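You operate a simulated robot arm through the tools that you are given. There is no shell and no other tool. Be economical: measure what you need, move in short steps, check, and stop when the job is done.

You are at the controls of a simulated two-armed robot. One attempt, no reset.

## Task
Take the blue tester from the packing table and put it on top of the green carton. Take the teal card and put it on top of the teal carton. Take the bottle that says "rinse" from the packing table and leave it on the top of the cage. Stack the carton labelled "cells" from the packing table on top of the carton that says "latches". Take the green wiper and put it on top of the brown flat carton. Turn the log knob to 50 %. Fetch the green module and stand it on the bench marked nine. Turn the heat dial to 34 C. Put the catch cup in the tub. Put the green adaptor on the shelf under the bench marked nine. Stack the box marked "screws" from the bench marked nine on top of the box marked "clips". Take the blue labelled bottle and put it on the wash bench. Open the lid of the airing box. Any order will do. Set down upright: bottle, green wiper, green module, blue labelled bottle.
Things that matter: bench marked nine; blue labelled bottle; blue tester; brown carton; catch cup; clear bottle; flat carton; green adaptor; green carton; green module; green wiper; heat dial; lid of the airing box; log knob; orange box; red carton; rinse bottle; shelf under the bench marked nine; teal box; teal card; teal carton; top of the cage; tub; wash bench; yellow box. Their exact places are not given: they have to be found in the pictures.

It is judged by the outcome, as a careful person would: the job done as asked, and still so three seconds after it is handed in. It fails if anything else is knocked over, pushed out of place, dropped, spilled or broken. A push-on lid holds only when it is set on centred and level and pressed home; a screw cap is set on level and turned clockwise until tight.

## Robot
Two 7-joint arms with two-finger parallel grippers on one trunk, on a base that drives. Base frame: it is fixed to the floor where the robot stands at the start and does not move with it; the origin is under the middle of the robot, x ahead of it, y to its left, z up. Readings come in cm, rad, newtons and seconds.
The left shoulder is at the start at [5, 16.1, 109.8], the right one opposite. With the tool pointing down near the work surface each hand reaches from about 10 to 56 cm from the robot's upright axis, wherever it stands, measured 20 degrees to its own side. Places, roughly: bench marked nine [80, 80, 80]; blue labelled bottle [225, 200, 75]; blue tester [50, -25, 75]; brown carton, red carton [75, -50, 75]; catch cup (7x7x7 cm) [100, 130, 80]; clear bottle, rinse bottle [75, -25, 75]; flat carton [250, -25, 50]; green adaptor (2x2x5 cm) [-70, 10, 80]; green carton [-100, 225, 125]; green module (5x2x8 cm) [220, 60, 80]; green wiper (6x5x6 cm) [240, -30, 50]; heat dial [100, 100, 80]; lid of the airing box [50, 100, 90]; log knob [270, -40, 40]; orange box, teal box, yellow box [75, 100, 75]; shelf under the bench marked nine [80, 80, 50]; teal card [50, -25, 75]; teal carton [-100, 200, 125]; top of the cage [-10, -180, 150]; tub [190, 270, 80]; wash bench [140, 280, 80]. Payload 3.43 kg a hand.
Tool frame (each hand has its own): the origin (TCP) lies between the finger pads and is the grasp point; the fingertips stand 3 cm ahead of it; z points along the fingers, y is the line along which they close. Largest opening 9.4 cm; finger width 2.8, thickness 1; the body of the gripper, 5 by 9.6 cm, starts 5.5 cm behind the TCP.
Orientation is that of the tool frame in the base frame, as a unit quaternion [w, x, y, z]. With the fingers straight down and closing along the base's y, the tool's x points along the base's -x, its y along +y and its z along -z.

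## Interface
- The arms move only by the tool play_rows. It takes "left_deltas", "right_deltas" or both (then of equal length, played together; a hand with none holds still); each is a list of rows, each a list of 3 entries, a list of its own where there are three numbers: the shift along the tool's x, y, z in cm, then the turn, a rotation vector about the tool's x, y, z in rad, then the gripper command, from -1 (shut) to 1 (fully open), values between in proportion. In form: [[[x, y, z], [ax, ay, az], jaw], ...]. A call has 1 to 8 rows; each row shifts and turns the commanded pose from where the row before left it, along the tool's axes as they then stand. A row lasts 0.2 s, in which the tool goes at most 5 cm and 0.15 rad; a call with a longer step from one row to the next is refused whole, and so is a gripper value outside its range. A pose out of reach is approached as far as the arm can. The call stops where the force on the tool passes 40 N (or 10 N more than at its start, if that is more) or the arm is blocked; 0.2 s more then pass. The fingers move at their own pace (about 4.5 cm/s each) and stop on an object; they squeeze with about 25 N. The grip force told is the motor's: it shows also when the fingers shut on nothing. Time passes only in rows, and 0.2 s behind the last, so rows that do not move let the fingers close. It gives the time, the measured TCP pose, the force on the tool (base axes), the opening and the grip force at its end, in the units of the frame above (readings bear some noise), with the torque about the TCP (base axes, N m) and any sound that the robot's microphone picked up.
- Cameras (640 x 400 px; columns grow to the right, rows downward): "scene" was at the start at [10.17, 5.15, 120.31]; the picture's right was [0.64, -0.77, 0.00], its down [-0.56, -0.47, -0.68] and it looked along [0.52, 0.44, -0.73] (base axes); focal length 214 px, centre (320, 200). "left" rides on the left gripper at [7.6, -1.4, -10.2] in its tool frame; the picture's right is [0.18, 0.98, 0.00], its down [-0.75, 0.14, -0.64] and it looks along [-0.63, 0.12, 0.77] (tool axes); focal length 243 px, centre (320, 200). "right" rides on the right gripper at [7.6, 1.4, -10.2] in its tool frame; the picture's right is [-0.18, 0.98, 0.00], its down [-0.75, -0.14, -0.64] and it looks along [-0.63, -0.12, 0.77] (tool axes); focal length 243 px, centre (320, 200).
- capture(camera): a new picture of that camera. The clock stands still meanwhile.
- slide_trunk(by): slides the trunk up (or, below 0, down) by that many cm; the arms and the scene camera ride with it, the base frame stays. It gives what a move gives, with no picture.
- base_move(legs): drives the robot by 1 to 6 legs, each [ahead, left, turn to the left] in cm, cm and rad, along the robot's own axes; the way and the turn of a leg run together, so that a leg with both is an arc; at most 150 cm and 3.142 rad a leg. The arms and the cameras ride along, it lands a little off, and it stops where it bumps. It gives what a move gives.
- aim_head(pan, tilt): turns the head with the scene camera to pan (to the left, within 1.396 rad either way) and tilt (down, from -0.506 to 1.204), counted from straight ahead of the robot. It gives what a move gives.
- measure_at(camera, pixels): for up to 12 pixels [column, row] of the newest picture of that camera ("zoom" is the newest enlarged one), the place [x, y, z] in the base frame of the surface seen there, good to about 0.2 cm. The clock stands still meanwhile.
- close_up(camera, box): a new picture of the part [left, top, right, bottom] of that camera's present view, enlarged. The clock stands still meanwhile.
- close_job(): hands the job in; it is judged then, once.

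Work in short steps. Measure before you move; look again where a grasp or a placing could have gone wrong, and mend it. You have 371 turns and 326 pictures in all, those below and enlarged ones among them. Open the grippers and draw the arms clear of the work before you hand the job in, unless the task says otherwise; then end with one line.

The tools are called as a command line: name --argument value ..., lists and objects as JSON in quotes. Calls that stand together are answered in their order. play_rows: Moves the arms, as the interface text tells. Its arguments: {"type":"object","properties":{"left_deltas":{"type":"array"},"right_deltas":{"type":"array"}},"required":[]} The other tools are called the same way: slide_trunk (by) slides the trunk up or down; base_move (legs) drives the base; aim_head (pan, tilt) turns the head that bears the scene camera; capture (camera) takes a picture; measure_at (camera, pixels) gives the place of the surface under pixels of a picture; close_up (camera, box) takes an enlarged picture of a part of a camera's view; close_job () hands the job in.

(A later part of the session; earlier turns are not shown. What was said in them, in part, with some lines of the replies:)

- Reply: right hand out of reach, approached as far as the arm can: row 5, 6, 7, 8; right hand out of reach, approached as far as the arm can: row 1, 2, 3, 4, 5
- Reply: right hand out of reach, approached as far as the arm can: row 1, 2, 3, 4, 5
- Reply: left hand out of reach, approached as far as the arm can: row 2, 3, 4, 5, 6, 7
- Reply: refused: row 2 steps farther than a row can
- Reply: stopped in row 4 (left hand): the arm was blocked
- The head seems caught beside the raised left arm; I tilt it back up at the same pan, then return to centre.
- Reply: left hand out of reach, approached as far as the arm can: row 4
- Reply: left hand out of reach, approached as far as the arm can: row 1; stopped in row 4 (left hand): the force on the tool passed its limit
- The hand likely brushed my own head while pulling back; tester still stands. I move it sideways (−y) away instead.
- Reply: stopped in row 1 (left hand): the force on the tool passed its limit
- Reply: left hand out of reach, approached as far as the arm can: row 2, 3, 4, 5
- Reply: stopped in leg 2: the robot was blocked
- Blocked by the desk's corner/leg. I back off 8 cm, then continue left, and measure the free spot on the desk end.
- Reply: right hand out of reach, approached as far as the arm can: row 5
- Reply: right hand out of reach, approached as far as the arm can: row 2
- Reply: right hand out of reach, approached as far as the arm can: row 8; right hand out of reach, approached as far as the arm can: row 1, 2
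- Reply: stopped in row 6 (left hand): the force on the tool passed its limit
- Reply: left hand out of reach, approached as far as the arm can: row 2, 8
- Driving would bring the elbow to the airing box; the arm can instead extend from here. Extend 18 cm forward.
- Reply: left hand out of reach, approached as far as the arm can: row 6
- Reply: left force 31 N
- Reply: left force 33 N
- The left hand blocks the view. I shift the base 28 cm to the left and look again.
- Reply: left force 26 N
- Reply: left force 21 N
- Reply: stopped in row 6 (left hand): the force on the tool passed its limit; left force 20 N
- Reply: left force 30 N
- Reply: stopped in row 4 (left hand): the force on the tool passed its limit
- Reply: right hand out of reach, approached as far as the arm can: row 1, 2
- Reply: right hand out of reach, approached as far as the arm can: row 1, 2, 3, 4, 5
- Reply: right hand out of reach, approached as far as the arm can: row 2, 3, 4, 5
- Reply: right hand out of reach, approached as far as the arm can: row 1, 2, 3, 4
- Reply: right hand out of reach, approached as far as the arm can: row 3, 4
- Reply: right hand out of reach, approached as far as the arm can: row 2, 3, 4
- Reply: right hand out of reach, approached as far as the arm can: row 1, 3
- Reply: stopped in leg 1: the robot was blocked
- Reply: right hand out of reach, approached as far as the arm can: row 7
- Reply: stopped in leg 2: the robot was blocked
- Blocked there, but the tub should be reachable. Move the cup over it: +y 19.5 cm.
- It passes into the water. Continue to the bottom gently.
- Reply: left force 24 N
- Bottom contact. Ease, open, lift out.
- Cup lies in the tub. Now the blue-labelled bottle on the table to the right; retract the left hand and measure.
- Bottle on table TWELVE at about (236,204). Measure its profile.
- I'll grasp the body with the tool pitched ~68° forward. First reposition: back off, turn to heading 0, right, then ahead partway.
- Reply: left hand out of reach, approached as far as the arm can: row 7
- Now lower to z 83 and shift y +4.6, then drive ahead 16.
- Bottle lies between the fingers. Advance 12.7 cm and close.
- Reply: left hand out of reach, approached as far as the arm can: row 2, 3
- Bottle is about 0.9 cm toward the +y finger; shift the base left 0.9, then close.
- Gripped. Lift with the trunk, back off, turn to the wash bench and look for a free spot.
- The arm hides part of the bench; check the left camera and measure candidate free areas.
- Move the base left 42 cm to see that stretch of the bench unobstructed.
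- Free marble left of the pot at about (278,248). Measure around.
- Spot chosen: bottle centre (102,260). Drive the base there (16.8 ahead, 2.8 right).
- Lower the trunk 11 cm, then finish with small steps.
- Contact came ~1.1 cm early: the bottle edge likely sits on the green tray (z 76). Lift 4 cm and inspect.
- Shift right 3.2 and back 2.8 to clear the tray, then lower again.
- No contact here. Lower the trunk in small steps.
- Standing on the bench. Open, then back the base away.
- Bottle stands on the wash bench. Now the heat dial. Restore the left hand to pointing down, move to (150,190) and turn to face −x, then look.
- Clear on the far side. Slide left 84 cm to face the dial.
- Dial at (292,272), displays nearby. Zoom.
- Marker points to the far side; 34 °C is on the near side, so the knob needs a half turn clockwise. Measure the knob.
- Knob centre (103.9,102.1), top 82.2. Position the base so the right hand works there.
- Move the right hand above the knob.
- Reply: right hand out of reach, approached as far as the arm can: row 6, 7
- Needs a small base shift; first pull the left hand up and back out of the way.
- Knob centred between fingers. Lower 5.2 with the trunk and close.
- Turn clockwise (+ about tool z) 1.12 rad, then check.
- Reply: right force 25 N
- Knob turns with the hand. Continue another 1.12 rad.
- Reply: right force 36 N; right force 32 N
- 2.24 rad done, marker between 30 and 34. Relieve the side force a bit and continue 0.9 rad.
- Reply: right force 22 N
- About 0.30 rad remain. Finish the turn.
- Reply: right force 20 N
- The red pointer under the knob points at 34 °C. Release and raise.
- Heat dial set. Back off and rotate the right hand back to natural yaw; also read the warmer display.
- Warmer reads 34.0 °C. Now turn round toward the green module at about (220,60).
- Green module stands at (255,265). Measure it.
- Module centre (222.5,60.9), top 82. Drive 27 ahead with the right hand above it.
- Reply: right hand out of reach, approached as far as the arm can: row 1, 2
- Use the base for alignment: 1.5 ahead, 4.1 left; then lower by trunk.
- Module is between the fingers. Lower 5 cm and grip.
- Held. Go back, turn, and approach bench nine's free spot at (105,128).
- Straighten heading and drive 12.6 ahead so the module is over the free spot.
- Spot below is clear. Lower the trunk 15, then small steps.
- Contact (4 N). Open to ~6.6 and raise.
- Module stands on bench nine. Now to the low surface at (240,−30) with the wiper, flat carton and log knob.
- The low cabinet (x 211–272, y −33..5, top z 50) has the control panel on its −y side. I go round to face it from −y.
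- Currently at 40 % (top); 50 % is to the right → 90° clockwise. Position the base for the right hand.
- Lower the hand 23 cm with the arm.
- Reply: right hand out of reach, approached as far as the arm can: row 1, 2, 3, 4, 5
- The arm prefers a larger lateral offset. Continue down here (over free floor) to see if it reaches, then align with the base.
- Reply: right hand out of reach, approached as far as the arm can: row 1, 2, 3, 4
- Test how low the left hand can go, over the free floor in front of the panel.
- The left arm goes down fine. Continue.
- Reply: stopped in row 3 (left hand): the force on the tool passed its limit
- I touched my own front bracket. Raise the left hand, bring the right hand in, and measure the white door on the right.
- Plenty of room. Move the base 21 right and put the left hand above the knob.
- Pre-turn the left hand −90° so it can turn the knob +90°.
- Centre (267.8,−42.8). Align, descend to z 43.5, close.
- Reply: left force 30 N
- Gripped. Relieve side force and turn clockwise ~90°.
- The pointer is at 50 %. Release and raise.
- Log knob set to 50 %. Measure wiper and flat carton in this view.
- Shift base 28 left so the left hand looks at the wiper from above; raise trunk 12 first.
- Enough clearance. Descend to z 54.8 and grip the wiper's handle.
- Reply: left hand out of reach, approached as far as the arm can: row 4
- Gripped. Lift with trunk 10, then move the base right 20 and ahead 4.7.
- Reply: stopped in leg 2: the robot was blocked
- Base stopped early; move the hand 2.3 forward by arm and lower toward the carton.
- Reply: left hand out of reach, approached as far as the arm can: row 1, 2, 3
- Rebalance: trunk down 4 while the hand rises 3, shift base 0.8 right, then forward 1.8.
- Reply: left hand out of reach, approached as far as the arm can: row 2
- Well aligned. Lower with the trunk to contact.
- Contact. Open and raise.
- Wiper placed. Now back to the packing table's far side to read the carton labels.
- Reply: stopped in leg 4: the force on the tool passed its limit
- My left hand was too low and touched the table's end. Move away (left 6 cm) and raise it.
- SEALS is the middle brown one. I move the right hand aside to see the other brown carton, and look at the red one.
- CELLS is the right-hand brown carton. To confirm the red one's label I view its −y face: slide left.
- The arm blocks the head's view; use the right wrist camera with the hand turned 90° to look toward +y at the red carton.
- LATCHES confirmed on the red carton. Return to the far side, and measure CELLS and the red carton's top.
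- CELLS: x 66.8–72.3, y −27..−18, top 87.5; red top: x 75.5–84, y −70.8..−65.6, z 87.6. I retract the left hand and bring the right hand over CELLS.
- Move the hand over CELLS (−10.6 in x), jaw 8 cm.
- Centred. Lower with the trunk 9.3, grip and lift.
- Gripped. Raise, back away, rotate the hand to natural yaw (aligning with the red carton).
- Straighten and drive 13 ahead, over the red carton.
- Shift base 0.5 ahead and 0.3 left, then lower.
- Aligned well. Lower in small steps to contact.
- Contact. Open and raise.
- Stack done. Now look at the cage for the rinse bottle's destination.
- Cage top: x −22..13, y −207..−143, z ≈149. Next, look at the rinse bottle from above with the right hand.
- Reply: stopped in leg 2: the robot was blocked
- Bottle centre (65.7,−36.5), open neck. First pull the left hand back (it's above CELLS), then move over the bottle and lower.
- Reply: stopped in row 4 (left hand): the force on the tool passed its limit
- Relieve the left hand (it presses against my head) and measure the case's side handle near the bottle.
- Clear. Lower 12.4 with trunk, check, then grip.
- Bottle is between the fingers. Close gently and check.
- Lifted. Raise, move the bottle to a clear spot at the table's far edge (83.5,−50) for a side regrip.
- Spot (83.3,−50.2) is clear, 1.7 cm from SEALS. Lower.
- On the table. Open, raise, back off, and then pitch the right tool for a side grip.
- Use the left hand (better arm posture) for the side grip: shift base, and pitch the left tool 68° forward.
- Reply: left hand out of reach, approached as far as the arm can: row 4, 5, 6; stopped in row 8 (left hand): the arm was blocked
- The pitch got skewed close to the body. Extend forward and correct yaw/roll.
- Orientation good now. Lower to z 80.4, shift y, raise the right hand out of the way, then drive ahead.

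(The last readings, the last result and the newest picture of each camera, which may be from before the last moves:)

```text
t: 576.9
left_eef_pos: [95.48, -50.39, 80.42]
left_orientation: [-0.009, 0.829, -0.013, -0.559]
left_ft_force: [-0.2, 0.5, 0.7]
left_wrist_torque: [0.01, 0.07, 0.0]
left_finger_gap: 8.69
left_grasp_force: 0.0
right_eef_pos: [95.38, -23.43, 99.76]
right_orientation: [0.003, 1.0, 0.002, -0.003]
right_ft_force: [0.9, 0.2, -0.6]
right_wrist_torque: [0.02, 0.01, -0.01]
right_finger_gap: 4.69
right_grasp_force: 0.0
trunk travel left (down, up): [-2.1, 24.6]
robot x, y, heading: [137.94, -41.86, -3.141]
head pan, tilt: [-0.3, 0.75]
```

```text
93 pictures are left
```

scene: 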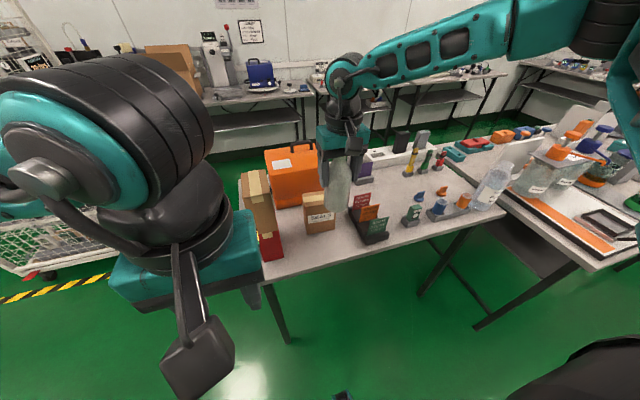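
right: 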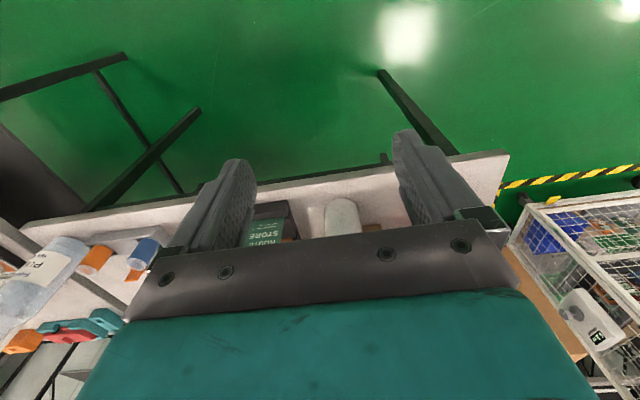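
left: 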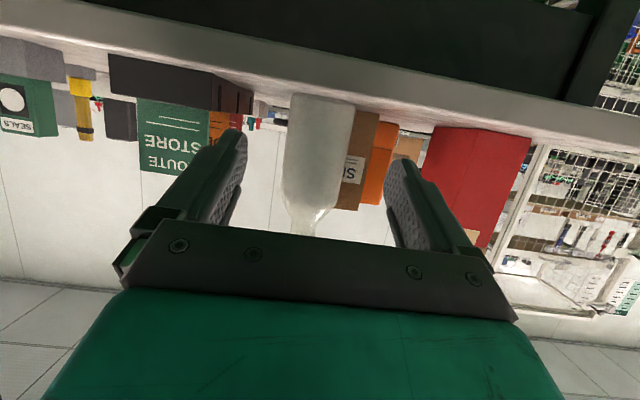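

Bottle centred. Drive 11.4 ahead and close.

base_move --legs '[[11.3, 0, 0]]'

capture --camera "left"

```text
t: 578.1
left_eef_pos: [84.4, -50.34, 80.45]
left_orientation: [-0.008, 0.829, -0.012, -0.559]
left_ft_force: [-0.8, 0.7, -0.8]
left_wrist_torque: [-0.04, -0.02, 0.0]
left_finger_gap: 8.72
left_grasp_force: 0.1
right_eef_pos: [84.35, -23.32, 99.68]
right_orientation: [0.004, 1.0, 0.002, -0.004]
right_ft_force: [0.2, -0.5, 0.3]
right_wrist_torque: [0.0, -0.02, 0.05]
right_finger_gap: 4.71
right_grasp_force: 0.0
trunk travel left (down, up): [-2.1, 24.6]
robot x, y, heading: [126.75, -41.6, -3.138]
head pan, tilt: [-0.3, 0.75]
```

```text
92 pictures are left
```

left: 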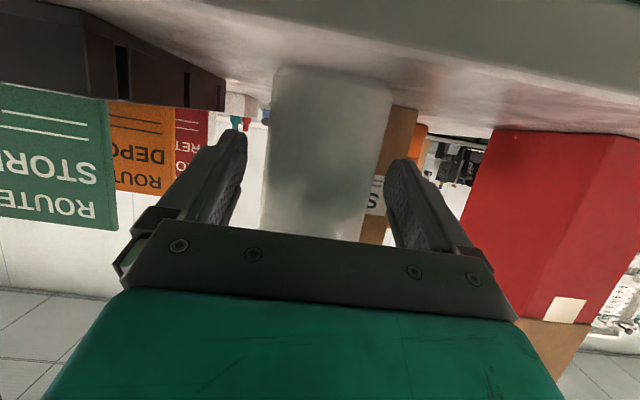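

Good. Close on the bottle.

play_rows --left_deltas '[[[0, 0, 0], [0, 0, 0], 0.4], [[0, 0, 0], [0, 0, 0], 0], [[0, 0, 0], [0, 0, 0], -1], [[0, 0, 0], [0, 0, 0], -1], [[0, 0, 0], [0, 0, 0], -1]]'

slide_trunk --by 4

capture --camera "left"

```text
t: 579.3
left_eef_pos: [84.43, -50.38, 80.47]
left_orientation: [-0.009, 0.828, -0.014, -0.56]
left_ft_force: [-1.3, 0.5, 0.6]
left_wrist_torque: [0.0, 0.01, -0.01]
left_finger_gap: 6.28
left_grasp_force: 24.9
right_eef_pos: [84.39, -23.37, 99.72]
right_orientation: [0.003, 1.0, 0.002, -0.004]
right_ft_force: [-0.4, -0.4, -0.5]
right_wrist_torque: [-0.01, -0.01, -0.01]
right_finger_gap: 4.72
right_grasp_force: 0.1
trunk travel left (down, up): [-2.1, 24.6]
robot x, y, heading: [126.21, -41.4, -3.143]
head pan, tilt: [-0.3, 0.75]
```

```text
t: 580.1
left_eef_pos: [84.4, -50.29, 84.36]
left_orientation: [-0.007, 0.829, -0.012, -0.559]
left_ft_force: [0.6, 0.6, -2.3]
left_wrist_torque: [-0.01, -0.06, -0.02]
left_finger_gap: 6.29
left_grasp_force: 25.4
right_eef_pos: [84.34, -23.51, 103.81]
right_orientation: [0.004, 1.0, 0.003, -0.004]
right_ft_force: [0.3, -0.2, -0.1]
right_wrist_torque: [0.01, 0.02, 0.02]
right_finger_gap: 4.68
right_grasp_force: 0.1
trunk travel left (down, up): [-6.1, 20.6]
robot x, y, heading: [126.7, -41.94, -3.139]
head pan, tilt: [-0.3, 0.75]
```

```text
91 pictures are left
```

left: 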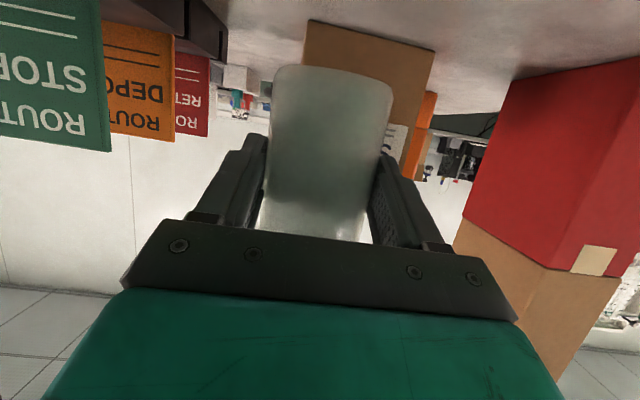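

Held upright. Raise the trunk fully, back off and drive to the cage's +x side.

slide_trunk --by 20.4

base_move --legs '[[-24, 0, 0], [0, 115, 0]]'

aim_head --pan 0 --tilt 0.1

capture --camera "scene"

```text
t: 582.3
left_eef_pos: [84.43, -50.39, 104.75]
left_orientation: [-0.009, 0.829, -0.014, -0.559]
left_ft_force: [-0.2, 0.5, -3.8]
left_wrist_torque: [0.01, -0.02, -0.01]
left_finger_gap: 6.28
left_grasp_force: 24.5
right_eef_pos: [84.3, -23.34, 124.15]
right_orientation: [0.004, 1.0, 0.003, -0.003]
right_ft_force: [-0.2, 0.6, 1.0]
right_wrist_torque: [-0.03, -0.01, 0.01]
right_finger_gap: 4.68
right_grasp_force: 0.0
trunk travel left (down, up): [-26.5, 0.2]
robot x, y, heading: [126.6, -41.68, -3.142]
head pan, tilt: [-0.3, 0.75]
```

```text
t: 589.6
left_eef_pos: [110.05, -167.34, 104.74]
left_orientation: [-0.006, 0.829, -0.009, -0.56]
left_ft_force: [0.3, 0.3, -2.8]
left_wrist_torque: [-0.01, -0.03, -0.04]
left_finger_gap: 6.23
left_grasp_force: 24.4
right_eef_pos: [109.74, -140.47, 124.16]
right_orientation: [0.004, 1.0, 0.008, -0.003]
right_ft_force: [0.6, 0.4, 0.2]
right_wrist_torque: [0.0, 0.02, 0.02]
right_finger_gap: 4.69
right_grasp_force: 0.0
trunk travel left (down, up): [-26.5, 0.2]
robot x, y, heading: [151.98, -158.25, -3.132]
head pan, tilt: [-0.3, 0.75]
```

```text
t: 590.7
left_eef_pos: [110.0, -167.29, 104.76]
left_orientation: [-0.006, 0.829, -0.009, -0.559]
left_ft_force: [0.2, 0.1, -3.3]
left_wrist_torque: [-0.01, -0.07, 0.0]
left_finger_gap: 6.26
left_grasp_force: 24.9
right_eef_pos: [109.71, -140.43, 124.09]
right_orientation: [0.004, 1.0, 0.007, -0.003]
right_ft_force: [0.5, -0.6, 0.4]
right_wrist_torque: [0.01, -0.01, -0.05]
right_finger_gap: 4.71
right_grasp_force: 0.0
trunk travel left (down, up): [-26.5, 0.2]
robot x, y, heading: [151.81, -158.22, -3.133]
head pan, tilt: [0.0, 0.099]
```

```text
90 pictures are left
```

scene: 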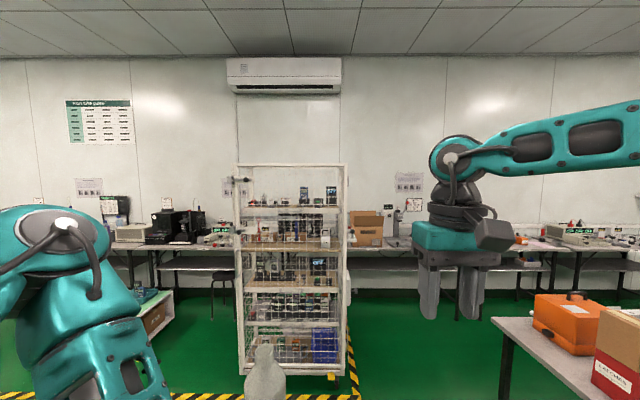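

Drive 68 ahead, then raise the left hand with the bottle.

base_move --legs '[[68, 0, -0.008]]'

play_rows --left_deltas '[[[-3.7, 0, -1.5], [0, 0, 0], -1], [[-3.7, 0, -1.5], [0, 0, 0], -1], [[-3.7, 0, -1.5], [0, 0, 0], -1], [[-3.7, 0, -1.5], [0, 0, 0], -1], [[-3.7, 0, -1.5], [0, 0, 0], -1], [[-3.7, 0, -1.5], [0, 0, 0], -1], [[-3.7, 0, -1.5], [0, 0, 0], -1]]'

```text
t: 594.5
left_eef_pos: [40.88, -167.77, 104.89]
left_orientation: [-0.006, 0.829, -0.011, -0.558]
left_ft_force: [-1.0, -0.1, -3.3]
left_wrist_torque: [0.03, -0.04, -0.02]
left_finger_gap: 6.25
left_grasp_force: 25.2
right_eef_pos: [40.62, -140.82, 124.06]
right_orientation: [0.003, 1.0, 0.005, -0.004]
right_ft_force: [0.4, 0.0, -0.7]
right_wrist_torque: [0.0, 0.01, 0.01]
right_finger_gap: 4.7
right_grasp_force: 0.0
trunk travel left (down, up): [-26.5, 0.2]
robot x, y, heading: [82.97, -158.88, -3.133]
head pan, tilt: [0.0, 0.099]
```

```text
t: 596.1
left_eef_pos: [40.97, -168.13, 132.77]
left_orientation: [-0.006, 0.829, -0.01, -0.559]
left_ft_force: [0.9, -0.2, -2.6]
left_wrist_torque: [0.0, -0.05, -0.02]
left_finger_gap: 6.26
left_grasp_force: 24.8
right_eef_pos: [40.55, -140.77, 124.13]
right_orientation: [0.003, 1.0, 0.006, -0.003]
right_ft_force: [-0.2, 1.5, 0.0]
right_wrist_torque: [0.01, -0.03, -0.03]
right_finger_gap: 4.68
right_grasp_force: 0.0
trunk travel left (down, up): [-26.5, 0.2]
robot x, y, heading: [82.82, -158.67, -3.132]
head pan, tilt: [0.0, 0.099]
```

Good, reaching 133. Continue up 27 cm more.

play_rows --left_deltas '[[[-3.7, 0, -1.5], [0, 0, 0], -1], [[-3.7, 0, -1.5], [0, 0, 0], -1], [[-3.7, 0, -1.5], [0, 0, 0], -1], [[-3.7, 0, -1.5], [0, 0, 0], -1], [[-3.7, 0, -1.5], [0, 0, 0], -1], [[-3.7, 0, -1.5], [0, 0, 0], -1], [[-2.4, 0, -1], [0, 0, 0], -1]]'

capture --camera "left"

capture --camera "scene"

```text
t: 597.7
left_eef_pos: [41.25, -167.7, 159.23]
left_orientation: [-0.007, 0.829, -0.012, -0.559]
left_ft_force: [1.0, -0.5, -2.4]
left_wrist_torque: [-0.02, -0.06, -0.01]
left_finger_gap: 6.25
left_grasp_force: 24.7
right_eef_pos: [40.77, -140.87, 124.2]
right_orientation: [0.003, 1.0, 0.006, -0.004]
right_ft_force: [-0.1, 0.4, 0.1]
right_wrist_torque: [0.01, -0.03, -0.01]
right_finger_gap: 4.72
right_grasp_force: 0.0
trunk travel left (down, up): [-26.5, 0.2]
robot x, y, heading: [83.04, -159.2, -3.136]
head pan, tilt: [0.0, 0.099]
```

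```text
89 pictures are left
```

left: 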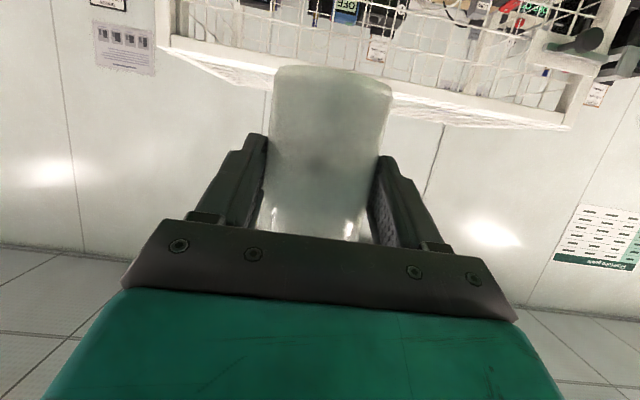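

```text
88 pictures are left
```

scene: 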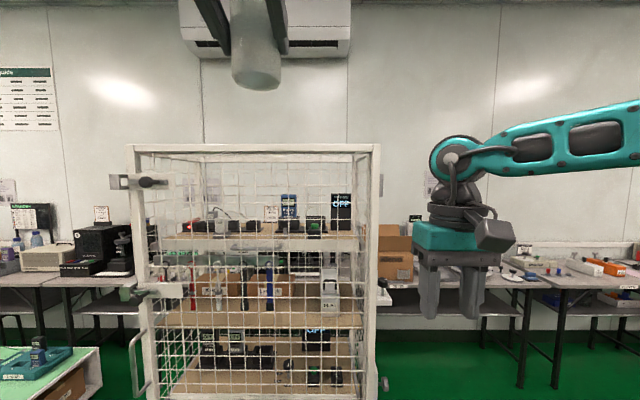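

Height reached. Measure the cage's top edge in the left view and drive closer.

measure_at --camera "left" --pixels '[[200, 55], [245, 80], [430, 115], [520, 122], [420, 95], [480, 115], [560, 125]]'

base_move --legs '[[18, 0, 0]]'

capture --camera "left"

```text
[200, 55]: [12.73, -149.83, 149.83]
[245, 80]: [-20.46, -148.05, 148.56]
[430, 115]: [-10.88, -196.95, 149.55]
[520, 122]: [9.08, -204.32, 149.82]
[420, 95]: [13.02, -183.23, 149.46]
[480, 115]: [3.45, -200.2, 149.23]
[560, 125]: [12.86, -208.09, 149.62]
```

```text
t: 599.2
left_eef_pos: [23.18, -167.66, 159.27]
left_orientation: [-0.007, 0.829, -0.012, -0.559]
left_ft_force: [-0.4, -0.3, -2.8]
left_wrist_torque: [0.02, -0.05, 0.0]
left_finger_gap: 6.25
left_grasp_force: 24.7
right_eef_pos: [22.89, -140.84, 124.12]
right_orientation: [0.003, 1.0, 0.004, -0.003]
right_ft_force: [0.5, 0.9, -0.5]
right_wrist_torque: [-0.01, -0.05, 0.0]
right_finger_gap: 4.75
right_grasp_force: 0.1
trunk travel left (down, up): [-26.5, 0.2]
robot x, y, heading: [65.38, -158.72, -3.14]
head pan, tilt: [0.0, 0.099]
```

```text
87 pictures are left
```

left: 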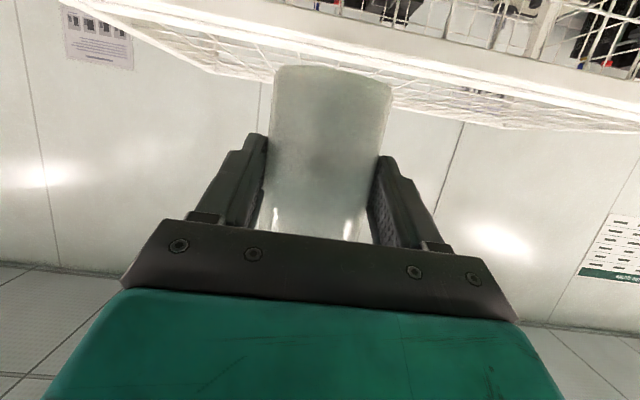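

Cage top ≈149.6 (frame with mesh). Pull the right hand back and away from the cage, then advance 19.

play_rows --right_deltas '[[[4, -2, 0], [0, 0, 0], 0], [[4, -2, 0], [0, 0, 0], 0], [[4, -2, 0], [0, 0, 0], 0], [[3, -3, 0], [0, 0, 0], 0], [[0, -4, 0], [0, 0, 0], 0]]'

base_move --legs '[[18.6, 0, 0]]'

capture --camera "left"

capture --camera "scene"

```text
t: 600.4
left_eef_pos: [23.21, -167.68, 159.29]
left_orientation: [-0.008, 0.829, -0.013, -0.559]
left_ft_force: [1.0, -0.4, -3.0]
left_wrist_torque: [-0.03, -0.02, -0.01]
left_finger_gap: 6.22
left_grasp_force: 24.9
right_eef_pos: [37.83, -127.7, 124.01]
right_orientation: [0.004, 1.0, 0.005, -0.003]
right_ft_force: [-0.8, 0.1, 0.6]
right_wrist_torque: [-0.01, -0.01, 0.03]
right_finger_gap: 4.7
right_grasp_force: 0.0
trunk travel left (down, up): [-26.5, 0.2]
robot x, y, heading: [64.83, -158.69, -3.142]
head pan, tilt: [0.0, 0.099]
```

```text
t: 601.9
left_eef_pos: [6.26, -171.29, 159.05]
left_orientation: [-0.001, 0.83, -0.002, -0.558]
left_ft_force: [-1.0, -0.6, -3.5]
left_wrist_torque: [0.02, -0.08, -0.04]
left_finger_gap: 6.2
left_grasp_force: 25.3
right_eef_pos: [19.89, -131.11, 123.88]
right_orientation: [0.002, 1.0, 0.016, -0.003]
right_ft_force: [0.1, -1.9, -0.6]
right_wrist_torque: [0.06, -0.01, -0.01]
right_finger_gap: 4.7
right_grasp_force: 0.1
trunk travel left (down, up): [-26.5, 0.2]
robot x, y, heading: [48.18, -161.32, -3.11]
head pan, tilt: [0.0, 0.099]
stopped in leg 1: the robot was blocked; the commanded pose is now the measured one
```

```text
86 pictures are left
```

left: 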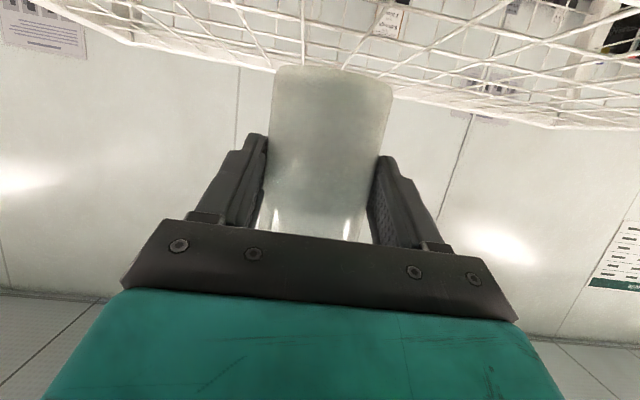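

```text
85 pictures are left
```

scene: 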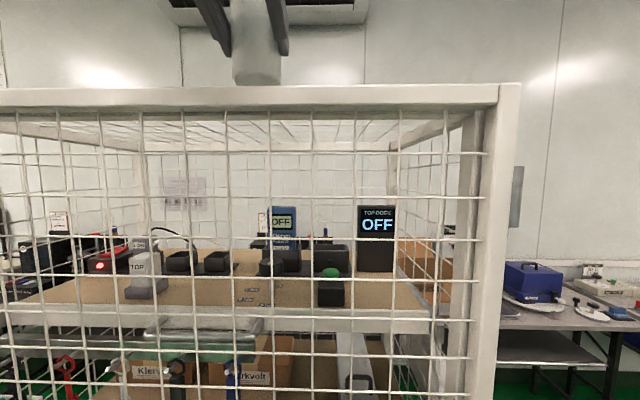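

The base touched something; check that the cage hasn't moved.

measure_at --camera "scene" --pixels '[[450, 95], [510, 100], [250, 97], [100, 97], [490, 300], [400, 120], [480, 140]]'

aim_head --pan 0.1 --tilt 1.1

capture --camera "scene"

```text
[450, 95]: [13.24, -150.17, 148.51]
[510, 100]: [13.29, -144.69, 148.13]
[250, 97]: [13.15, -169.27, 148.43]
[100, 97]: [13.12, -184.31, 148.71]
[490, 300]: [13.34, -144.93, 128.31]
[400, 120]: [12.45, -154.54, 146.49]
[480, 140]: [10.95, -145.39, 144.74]
```

```text
t: 603.1
left_eef_pos: [6.25, -172.26, 159.22]
left_orientation: [0.0, 0.83, -0.003, -0.558]
left_ft_force: [-0.4, -0.8, -1.9]
left_wrist_torque: [0.02, -0.07, 0.0]
left_finger_gap: 6.24
left_grasp_force: 25.1
right_eef_pos: [19.93, -132.11, 123.85]
right_orientation: [0.004, 1.0, 0.016, -0.004]
right_ft_force: [0.2, -0.2, -1.1]
right_wrist_torque: [0.02, 0.0, 0.02]
right_finger_gap: 4.72
right_grasp_force: 0.1
trunk travel left (down, up): [-26.5, 0.2]
robot x, y, heading: [47.96, -162.52, -3.116]
head pan, tilt: [0.099, 1.1]
```

```text
84 pictures are left
```

scene: 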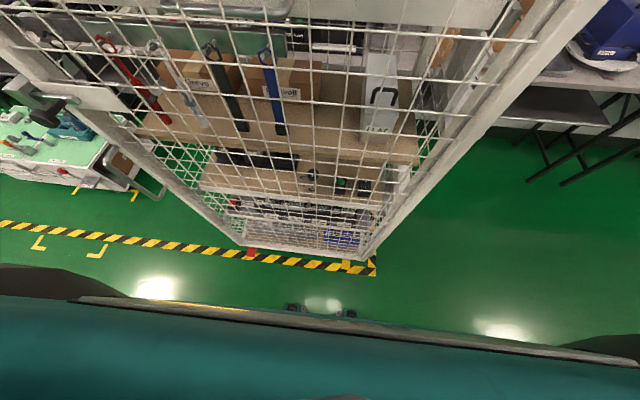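

Cage unchanged (front x 13.2). Lower the bottle: 3 cm, then fine steps.

play_rows --left_deltas '[[[0.93, 0, 0.37], [0, 0, 0], -1], [[0.93, 0, 0.37], [0, 0, 0], -1], [[0.93, 0, 0.37], [0, 0, 0], -1], [[0, 0, 0], [0, 0, 0], -1]]'

capture --camera "left"

```text
t: 604.1
left_eef_pos: [6.31, -172.33, 156.24]
left_orientation: [0.0, 0.83, -0.002, -0.558]
left_ft_force: [0.5, 0.4, -3.8]
left_wrist_torque: [-0.03, -0.05, -0.01]
left_finger_gap: 6.24
left_grasp_force: 25.1
right_eef_pos: [20.02, -132.15, 123.82]
right_orientation: [0.003, 1.0, 0.016, -0.003]
right_ft_force: [-0.8, -0.1, 1.0]
right_wrist_torque: [0.0, -0.07, 0.0]
right_finger_gap: 4.69
right_grasp_force: 0.1
trunk travel left (down, up): [-26.5, 0.2]
robot x, y, heading: [47.9, -162.89, -3.113]
head pan, tilt: [0.099, 1.1]
```

```text
83 pictures are left
```

left: 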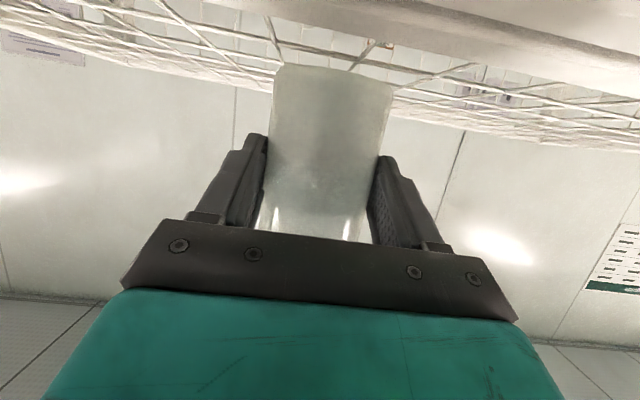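

Continue down in small steps watching force.

play_rows --left_deltas '[[[0.46, 0, 0.19], [0, 0, 0], -1], [[0.28, 0, 0.11], [0, 0, 0], -1], [[0.19, 0, 0.07], [0, 0, 0], -1], [[0, 0, 0], [0, 0, 0], -1]]'

```text
t: 605.1
left_eef_pos: [6.36, -172.24, 155.22]
left_orientation: [0.0, 0.829, -0.003, -0.559]
left_ft_force: [0.5, -0.3, -3.7]
left_wrist_torque: [-0.02, -0.11, 0.01]
left_finger_gap: 6.24
left_grasp_force: 24.7
right_eef_pos: [19.93, -132.17, 124.01]
right_orientation: [0.003, 1.0, 0.016, -0.003]
right_ft_force: [-0.5, 0.3, 0.2]
right_wrist_torque: [0.01, 0.01, 0.02]
right_finger_gap: 4.71
right_grasp_force: 0.0
trunk travel left (down, up): [-26.5, 0.2]
robot x, y, heading: [47.5, -162.53, -3.113]
head pan, tilt: [0.099, 1.1]
```

play_rows --left_deltas '[[[0.19, 0, 0.07], [0, 0, 0], -1], [[0.19, 0, 0.07], [0, 0, 0], -1], [[0.19, 0, 0.07], [0, 0, 0], -1], [[0, 0, 0], [0, 0, 0], -1]]'

```text
t: 606.1
left_eef_pos: [6.52, -172.39, 154.87]
left_orientation: [-0.002, 0.828, -0.003, -0.561]
left_ft_force: [-3.8, 0.5, 21.7]
left_wrist_torque: [-0.09, 0.62, -0.1]
left_finger_gap: 6.26
left_grasp_force: 24.8
right_eef_pos: [19.97, -132.12, 123.88]
right_orientation: [0.003, 1.0, 0.016, -0.004]
right_ft_force: [0.1, -0.6, -0.4]
right_wrist_torque: [-0.03, -0.04, 0.03]
right_finger_gap: 4.7
right_grasp_force: 0.2
trunk travel left (down, up): [-26.5, 0.2]
robot x, y, heading: [47.6, -162.49, -3.111]
head pan, tilt: [0.099, 1.1]
```

Contact on a solid top. Ease slightly, open, then back away straight.

play_rows --left_deltas '[[[-0.19, 0, -0.07], [0, 0, 0], -1], [[0, 0, 0], [0, 0, 0], 0], [[0, 0, 0], [0, 0, 0], 0.6], [[0, 0, 0], [0, 0, 0], 0.85], [[0, 0, 0], [0, 0, 0], 0.85]]'

capture --camera "left"

```text
t: 607.3
left_eef_pos: [6.36, -172.24, 154.84]
left_orientation: [0.0, 0.829, -0.003, -0.559]
left_ft_force: [0.1, 0.3, -0.1]
left_wrist_torque: [0.02, 0.0, -0.04]
left_finger_gap: 8.7
left_grasp_force: 0.2
right_eef_pos: [19.98, -132.23, 124.0]
right_orientation: [0.004, 1.0, 0.016, -0.004]
right_ft_force: [-0.8, -0.1, 0.0]
right_wrist_torque: [0.03, -0.05, 0.01]
right_finger_gap: 4.7
right_grasp_force: 0.1
trunk travel left (down, up): [-26.5, 0.2]
robot x, y, heading: [48.08, -162.61, -3.115]
head pan, tilt: [0.099, 1.1]
```

```text
82 pictures are left
```

left: 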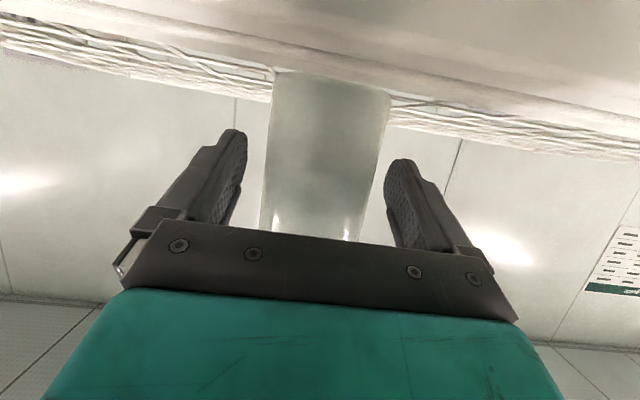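

Bottle stands. Back off 25 cm and check.

base_move --legs '[[-26, 0, 0]]'

aim_head --pan 0 --tilt 0.0

capture --camera "scene"

capture --camera "left"

```text
t: 608.0
left_eef_pos: [6.61, -173.83, 154.82]
left_orientation: [0.004, 0.83, 0.004, -0.558]
left_ft_force: [0.4, 1.2, -0.6]
left_wrist_torque: [0.03, -0.02, -0.01]
left_finger_gap: 8.75
left_grasp_force: 0.6
right_eef_pos: [19.59, -133.43, 123.93]
right_orientation: [0.004, 1.0, 0.024, -0.004]
right_ft_force: [-0.1, -0.2, -0.2]
right_wrist_torque: [0.01, 0.01, -0.02]
right_finger_gap: 4.67
right_grasp_force: 0.1
trunk travel left (down, up): [-26.5, 0.2]
robot x, y, heading: [48.08, -163.33, -3.099]
head pan, tilt: [0.099, 1.1]
stopped in leg 1: the robot was blocked; the commanded pose is now the measured one
```

```text
t: 609.3
left_eef_pos: [6.67, -174.17, 154.79]
left_orientation: [0.005, 0.83, 0.005, -0.558]
left_ft_force: [0.4, 0.8, 0.7]
left_wrist_torque: [0.03, 0.04, -0.01]
left_finger_gap: 8.74
left_grasp_force: 0.3
right_eef_pos: [19.51, -133.78, 124.06]
right_orientation: [0.003, 1.0, 0.025, -0.004]
right_ft_force: [1.6, 0.7, -0.5]
right_wrist_torque: [-0.02, 0.03, 0.0]
right_finger_gap: 4.67
right_grasp_force: 0.1
trunk travel left (down, up): [-26.5, 0.2]
robot x, y, heading: [48.27, -163.77, -3.096]
head pan, tilt: [0.0, 0.0]
```

```text
81 pictures are left
```

scene: 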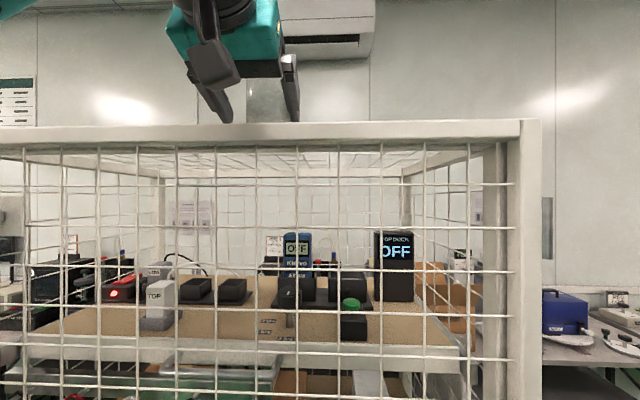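

```text
80 pictures are left
```

left: 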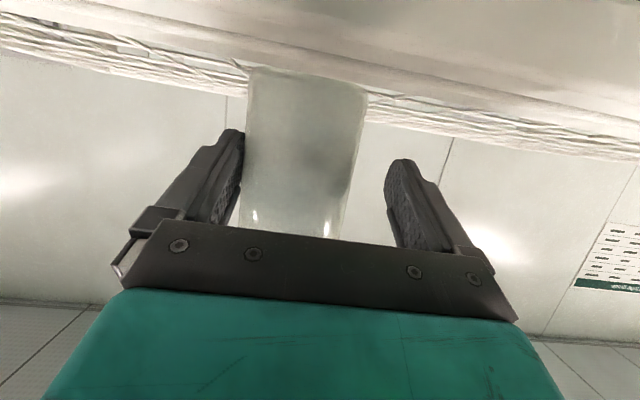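

The base is caught and drifting slightly; I free the hand first with the arm: recentre by 1.3 toward +y, then pull straight back.

play_rows --left_deltas '[[[0, -1.3, 0], [0, 0, 0], 0.95], [[1.5, 0, -3.7], [0, 0, 0], 0.95], [[1.5, 0, -3.7], [0, 0, 0], 0.95], [[1.5, 0, -3.7], [0, 0, 0], 0.95]]'

capture --camera "left"

```text
t: 610.3
left_eef_pos: [18.26, -173.04, 154.9]
left_orientation: [0.001, 0.831, 0.01, -0.557]
left_ft_force: [0.0, -0.9, -0.2]
left_wrist_torque: [0.01, 0.03, 0.0]
left_finger_gap: 9.17
left_grasp_force: 0.0
right_eef_pos: [19.53, -133.87, 124.07]
right_orientation: [0.003, 1.0, 0.026, -0.004]
right_ft_force: [-0.6, -0.9, 0.8]
right_wrist_torque: [0.09, -0.06, 0.0]
right_finger_gap: 4.72
right_grasp_force: 0.0
trunk travel left (down, up): [-26.5, 0.2]
robot x, y, heading: [48.02, -163.72, -3.095]
head pan, tilt: [0.0, 0.0]
```

```text
79 pictures are left
```

left: 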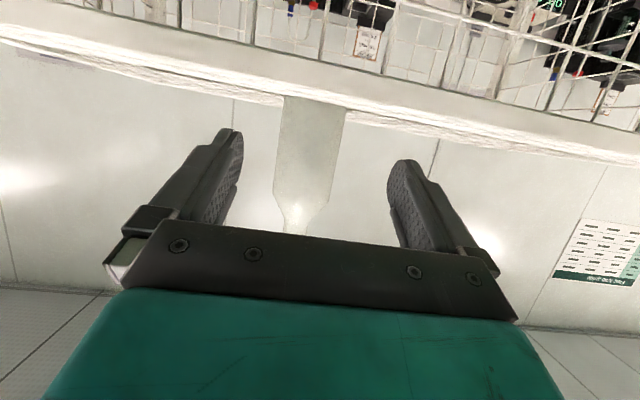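

Bottle stands. Now find what blocks the base: look down at both front sides.

aim_head --pan -0.7 --tilt 0.9

capture --camera "scene"

aim_head --pan 0.8 --tilt 0.9

capture --camera "scene"

```text
t: 611.5
left_eef_pos: [18.34, -172.64, 154.73]
left_orientation: [0.005, 0.83, 0.005, -0.558]
left_ft_force: [0.3, -0.7, -0.5]
left_wrist_torque: [-0.01, -0.03, -0.02]
left_finger_gap: 9.15
left_grasp_force: 0.1
right_eef_pos: [19.49, -133.84, 123.9]
right_orientation: [0.002, 1.0, 0.025, -0.004]
right_ft_force: [-0.4, -0.4, -1.1]
right_wrist_torque: [0.07, -0.08, 0.02]
right_finger_gap: 4.7
right_grasp_force: 0.0
trunk travel left (down, up): [-26.5, 0.2]
robot x, y, heading: [48.13, -163.61, -3.094]
head pan, tilt: [-0.7, 0.901]
```

```text
78 pictures are left
```

scene: 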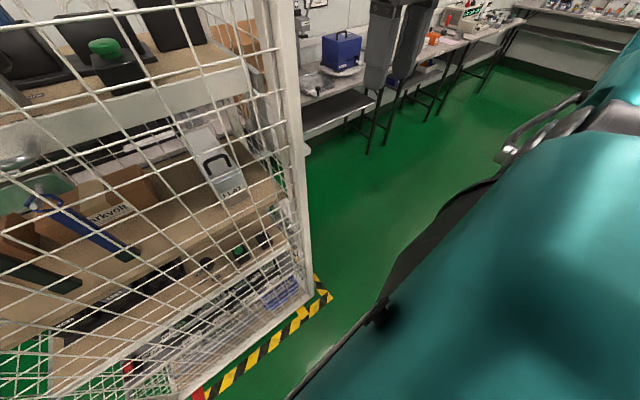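

```text
t: 613.1
left_eef_pos: [18.32, -173.06, 154.72]
left_orientation: [0.006, 0.83, 0.008, -0.557]
left_ft_force: [5.2, -47.3, -8.6]
left_wrist_torque: [0.11, 0.9, -4.62]
left_finger_gap: 9.16
left_grasp_force: 0.0
right_eef_pos: [19.53, -133.69, 123.82]
right_orientation: [0.003, 1.0, 0.025, -0.004]
right_ft_force: [-1.2, -1.3, -0.2]
right_wrist_torque: [0.06, -0.07, 0.02]
right_finger_gap: 4.7
right_grasp_force: 0.0
trunk travel left (down, up): [-26.5, 0.2]
robot x, y, heading: [48.03, -163.82, -3.095]
head pan, tilt: [0.799, 0.901]
```

```text
77 pictures are left
```

scene: 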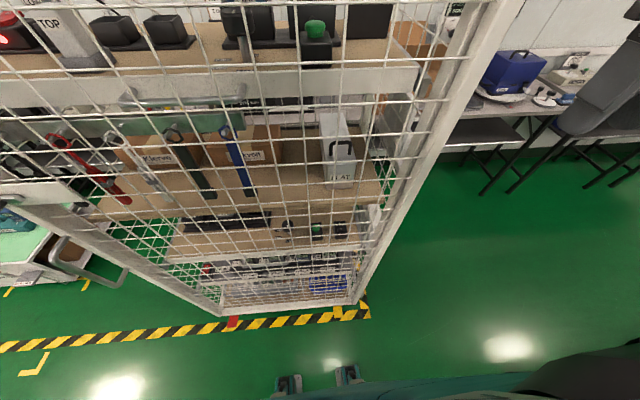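

The head touched the left hand (pan 0.8). Return it to centre, and look toward the left elbow with less pan.

aim_head --pan 0.0 --tilt 0.2

capture --camera "scene"

capture --camera "right"

```text
t: 614.3
left_eef_pos: [18.29, -172.96, 155.02]
left_orientation: [0.0, 0.829, 0.01, -0.56]
left_ft_force: [14.4, -46.9, 30.3]
left_wrist_torque: [2.26, -2.27, -5.58]
left_finger_gap: 9.07
left_grasp_force: 0.0
right_eef_pos: [19.46, -133.83, 123.94]
right_orientation: [0.002, 1.0, 0.025, -0.004]
right_ft_force: [0.9, 0.9, -0.3]
right_wrist_torque: [-0.07, 0.11, 0.05]
right_finger_gap: 4.71
right_grasp_force: 0.0
trunk travel left (down, up): [-26.5, 0.2]
robot x, y, heading: [48.12, -164.06, -3.095]
head pan, tilt: [0.0, 0.201]
```

```text
76 pictures are left
```

scene: 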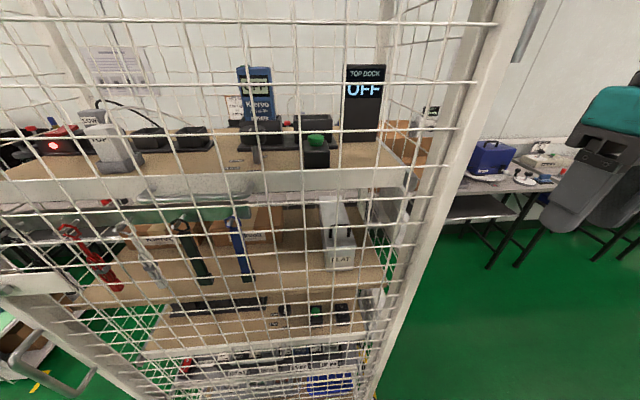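

```text
75 pictures are left
```

right: 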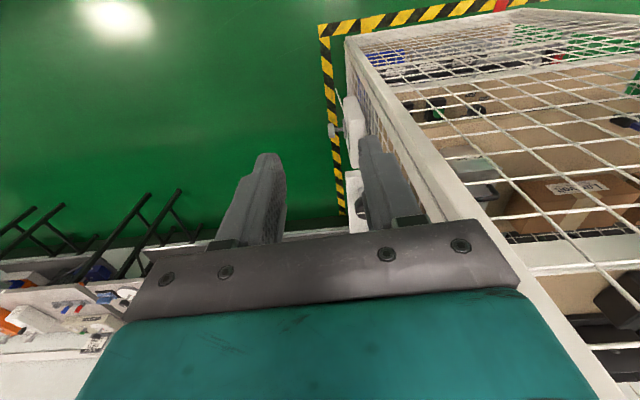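

Left hand presses on the head; shift it left 6 cm (clear of the bottle, which is ahead).

play_rows --left_deltas '[[[0, 2, 0], [0, 0, 0], 0.9], [[0, 2, 0], [0, 0, 0], 0.9], [[0, 2, 0], [0, 0, 0], 0.9], [[0, 0, 0], [0, 0, 0], 0.9]]'

aim_head --pan 0.3 --tilt 0.2

capture --camera "scene"

```text
t: 615.3
left_eef_pos: [18.49, -178.62, 154.81]
left_orientation: [0.006, 0.831, 0.003, -0.557]
left_ft_force: [-0.7, 0.4, 0.2]
left_wrist_torque: [0.01, 0.01, 0.02]
left_finger_gap: 8.95
left_grasp_force: 0.0
right_eef_pos: [19.57, -133.94, 123.8]
right_orientation: [0.004, 1.0, 0.025, -0.003]
right_ft_force: [-0.1, 1.2, 0.3]
right_wrist_torque: [-0.05, 0.08, 0.01]
right_finger_gap: 4.7
right_grasp_force: 0.2
trunk travel left (down, up): [-26.5, 0.2]
robot x, y, heading: [48.22, -163.71, -3.097]
head pan, tilt: [0.0, 0.201]
```

```text
t: 616.1
left_eef_pos: [18.57, -178.86, 154.79]
left_orientation: [0.005, 0.83, 0.005, -0.558]
left_ft_force: [0.4, -0.8, -0.9]
left_wrist_torque: [-0.01, 0.02, -0.01]
left_finger_gap: 8.96
left_grasp_force: 0.0
right_eef_pos: [19.5, -133.79, 123.97]
right_orientation: [0.003, 1.0, 0.026, -0.005]
right_ft_force: [-1.3, -0.9, 0.8]
right_wrist_torque: [0.11, -0.12, 0.01]
right_finger_gap: 4.7
right_grasp_force: 0.0
trunk travel left (down, up): [-26.5, 0.2]
robot x, y, heading: [47.76, -163.8, -3.093]
head pan, tilt: [0.3, 0.201]
```

```text
74 pictures are left
```

scene: 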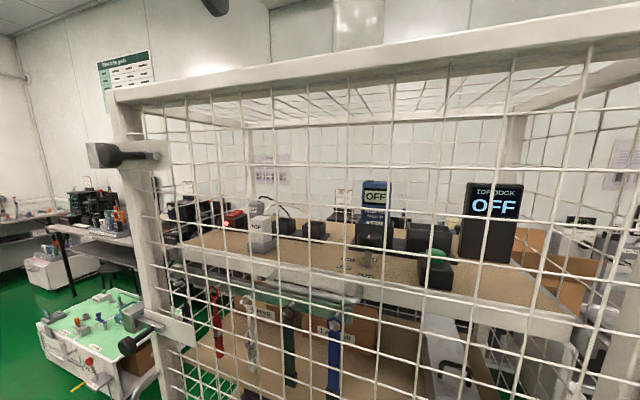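

Nothing visibly touching now. Try a small backward move.

base_move --legs '[[-5, 0, 0]]'

```text
t: 617.0
left_eef_pos: [23.58, -177.67, 154.93]
left_orientation: [0.002, 0.829, 0.001, -0.559]
left_ft_force: [0.8, -0.9, 0.5]
left_wrist_torque: [-0.06, 0.02, 0.03]
left_finger_gap: 8.95
left_grasp_force: 0.1
right_eef_pos: [24.88, -132.66, 124.0]
right_orientation: [0.003, 1.0, 0.021, -0.004]
right_ft_force: [0.6, 0.2, -0.1]
right_wrist_torque: [-0.01, 0.05, -0.01]
right_finger_gap: 4.71
right_grasp_force: 0.0
trunk travel left (down, up): [-26.5, 0.2]
robot x, y, heading: [53.18, -162.89, -3.104]
head pan, tilt: [0.3, 0.201]
```

Free. Back off 35 more and look at the bottle on the cage.

base_move --legs '[[-38, 0, -0.037]]'

aim_head --pan 0.0 --tilt 0.0

capture --camera "scene"

capture --camera "left"

```text
t: 619.4
left_eef_pos: [60.42, -175.86, 154.81]
left_orientation: [-0.008, 0.829, -0.014, -0.559]
left_ft_force: [1.0, 0.4, -0.2]
left_wrist_torque: [-0.01, -0.02, 0.01]
left_finger_gap: 8.95
left_grasp_force: 0.1
right_eef_pos: [63.51, -131.02, 124.04]
right_orientation: [0.003, 1.0, 0.001, -0.004]
right_ft_force: [0.8, -0.4, -1.1]
right_wrist_torque: [0.0, 0.02, 0.01]
right_finger_gap: 4.72
right_grasp_force: 0.1
trunk travel left (down, up): [-26.5, 0.2]
robot x, y, heading: [90.52, -162.14, 3.146]
head pan, tilt: [0.3, 0.201]
```

```text
t: 620.2
left_eef_pos: [60.31, -175.87, 154.82]
left_orientation: [-0.009, 0.829, -0.015, -0.559]
left_ft_force: [0.8, -0.2, 0.4]
left_wrist_torque: [-0.01, -0.03, 0.01]
left_finger_gap: 8.91
left_grasp_force: 0.1
right_eef_pos: [63.48, -130.89, 124.11]
right_orientation: [0.004, 1.0, 0.002, -0.003]
right_ft_force: [-1.3, 0.6, -0.1]
right_wrist_torque: [-0.03, 0.02, -0.02]
right_finger_gap: 4.7
right_grasp_force: 0.1
trunk travel left (down, up): [-26.5, 0.2]
robot x, y, heading: [90.62, -161.87, 3.139]
head pan, tilt: [0.0, 0.0]
```

```text
73 pictures are left
```

scene: 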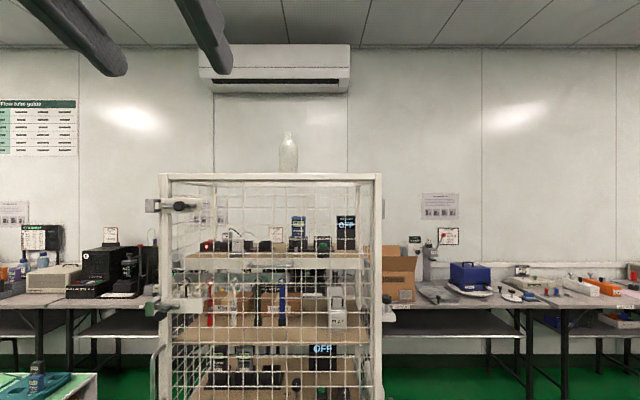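

```text
72 pictures are left
```

left: 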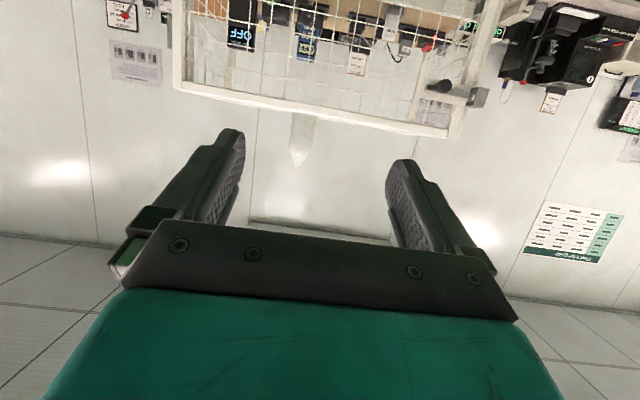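

Bottle stands on the cage top. A final check of the shelf cartons from afar, and open both grippers fully.

play_rows --left_deltas '[[[3, 0, 0], [0, 0, 0], 1], [[3, 0, 0], [0, 0, 0], 1], [[3, 0, 0], [0, 0, 0], 1]]' --right_deltas '[[[0, 0, 0], [0, 0, 0], 1], [[0, 0, 0], [0, 0, 0], 1], [[0, 0, 0], [0, 0, 0], 1]]'

aim_head --pan -1.05 --tilt 0.15

capture --camera "scene"

```text
t: 621.0
left_eef_pos: [63.81, -176.2, 146.5]
left_orientation: [-0.01, 0.83, -0.015, -0.558]
left_ft_force: [0.3, 0.1, -0.1]
left_wrist_torque: [0.0, 0.01, 0.02]
left_finger_gap: 9.38
left_grasp_force: 0.0
right_eef_pos: [63.51, -130.94, 124.04]
right_orientation: [0.002, 1.0, 0.002, -0.004]
right_ft_force: [-0.6, -0.6, 0.5]
right_wrist_torque: [-0.02, -0.02, -0.02]
right_finger_gap: 9.38
right_grasp_force: 0.0
trunk travel left (down, up): [-26.5, 0.2]
robot x, y, heading: [90.41, -162.12, 3.149]
head pan, tilt: [0.0, 0.0]
```

```text
t: 622.3
left_eef_pos: [64.0, -176.26, 146.51]
left_orientation: [-0.009, 0.83, -0.015, -0.558]
left_ft_force: [-0.4, 0.6, 0.2]
left_wrist_torque: [0.02, 0.02, -0.02]
left_finger_gap: 9.42
left_grasp_force: 0.1
right_eef_pos: [63.47, -130.96, 124.1]
right_orientation: [0.004, 1.0, 0.001, -0.004]
right_ft_force: [0.8, 0.7, 0.8]
right_wrist_torque: [-0.03, -0.06, 0.04]
right_finger_gap: 9.41
right_grasp_force: 0.0
trunk travel left (down, up): [-26.5, 0.2]
robot x, y, heading: [90.42, -162.3, 3.147]
head pan, tilt: [-1.051, 0.15]
```

```text
71 pictures are left
```

scene: 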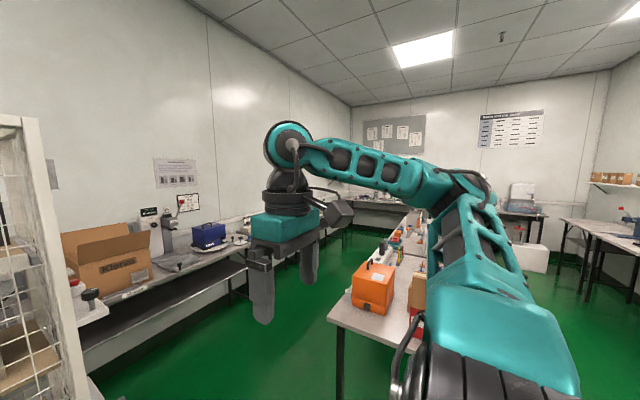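

The arm blocks that view. Move to the table's far side once more for a final overview.

base_move --legs '[[-55, 0, 0], [0, -110, 0]]'

aim_head --pan 0.0 --tilt 0.35

capture --camera "scene"

aim_head --pan -0.9 --tilt 0.25

capture --camera "scene"

```text
t: 630.6
left_eef_pos: [116.97, -65.34, 146.5]
left_orientation: [-0.007, 0.83, -0.013, -0.558]
left_ft_force: [0.6, 0.6, -0.9]
left_wrist_torque: [-0.01, -0.01, 0.0]
left_finger_gap: 9.42
left_grasp_force: 0.1
right_eef_pos: [116.35, -20.08, 124.03]
right_orientation: [0.004, 1.0, 0.004, -0.003]
right_ft_force: [0.6, -0.3, -0.5]
right_wrist_torque: [0.0, 0.0, 0.01]
right_finger_gap: 9.39
right_grasp_force: 0.0
trunk travel left (down, up): [-26.5, 0.2]
robot x, y, heading: [143.67, -51.37, -3.137]
head pan, tilt: [-1.051, 0.15]
```

```text
t: 631.9
left_eef_pos: [117.05, -65.31, 146.55]
left_orientation: [-0.007, 0.829, -0.013, -0.559]
left_ft_force: [0.0, 0.2, 0.3]
left_wrist_torque: [-0.03, 0.0, -0.02]
left_finger_gap: 9.42
left_grasp_force: 0.0
right_eef_pos: [116.37, -20.25, 124.0]
right_orientation: [0.003, 1.0, 0.004, -0.003]
right_ft_force: [-0.4, 0.3, 0.6]
right_wrist_torque: [-0.03, 0.0, 0.04]
right_finger_gap: 9.42
right_grasp_force: 0.1
trunk travel left (down, up): [-26.5, 0.2]
robot x, y, heading: [143.64, -51.32, -3.135]
head pan, tilt: [0.0, 0.351]
```

```text
70 pictures are left
```

scene: 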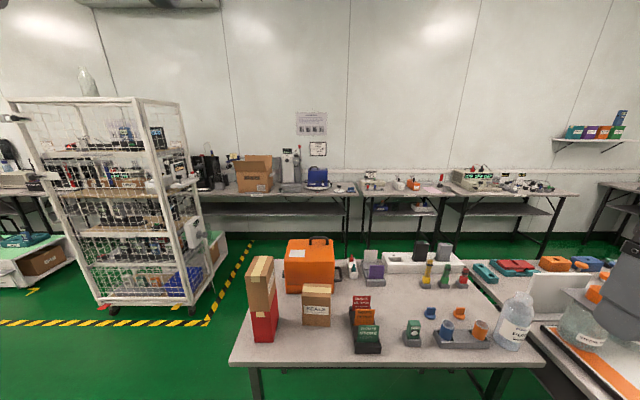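

```text
t: 633.1
left_eef_pos: [116.98, -65.47, 146.55]
left_orientation: [-0.008, 0.829, -0.013, -0.559]
left_ft_force: [0.5, 0.8, -0.4]
left_wrist_torque: [-0.02, -0.03, -0.02]
left_finger_gap: 9.41
left_grasp_force: 0.2
right_eef_pos: [116.41, -20.28, 123.9]
right_orientation: [0.003, 1.0, 0.004, -0.003]
right_ft_force: [-0.1, -0.1, -0.4]
right_wrist_torque: [0.03, 0.02, 0.05]
right_finger_gap: 9.38
right_grasp_force: 0.1
trunk travel left (down, up): [-26.5, 0.2]
robot x, y, heading: [143.68, -51.35, -3.138]
head pan, tilt: [-0.901, 0.25]
```

```text
69 pictures are left
```

scene: 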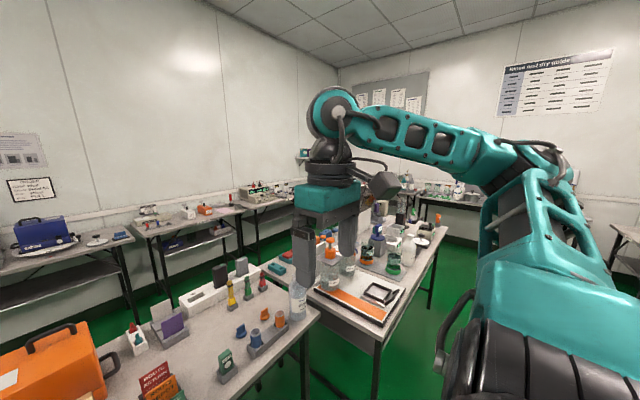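

The overview shows the tester and cartons on the shelf, the bottle on the cage and CELLS on LATCHES all in place; arms are clear and grippers open. I hand in the job.

close_job

```text
The job is handed in.
```

I did all thirteen parts and handed the job in, with both grippers open and the arms clear. Before handing in I looked again at the tester, the rinse bottle and the CELLS carton, and they were in place. I did not look again at the other placements or the dials after finishing them.
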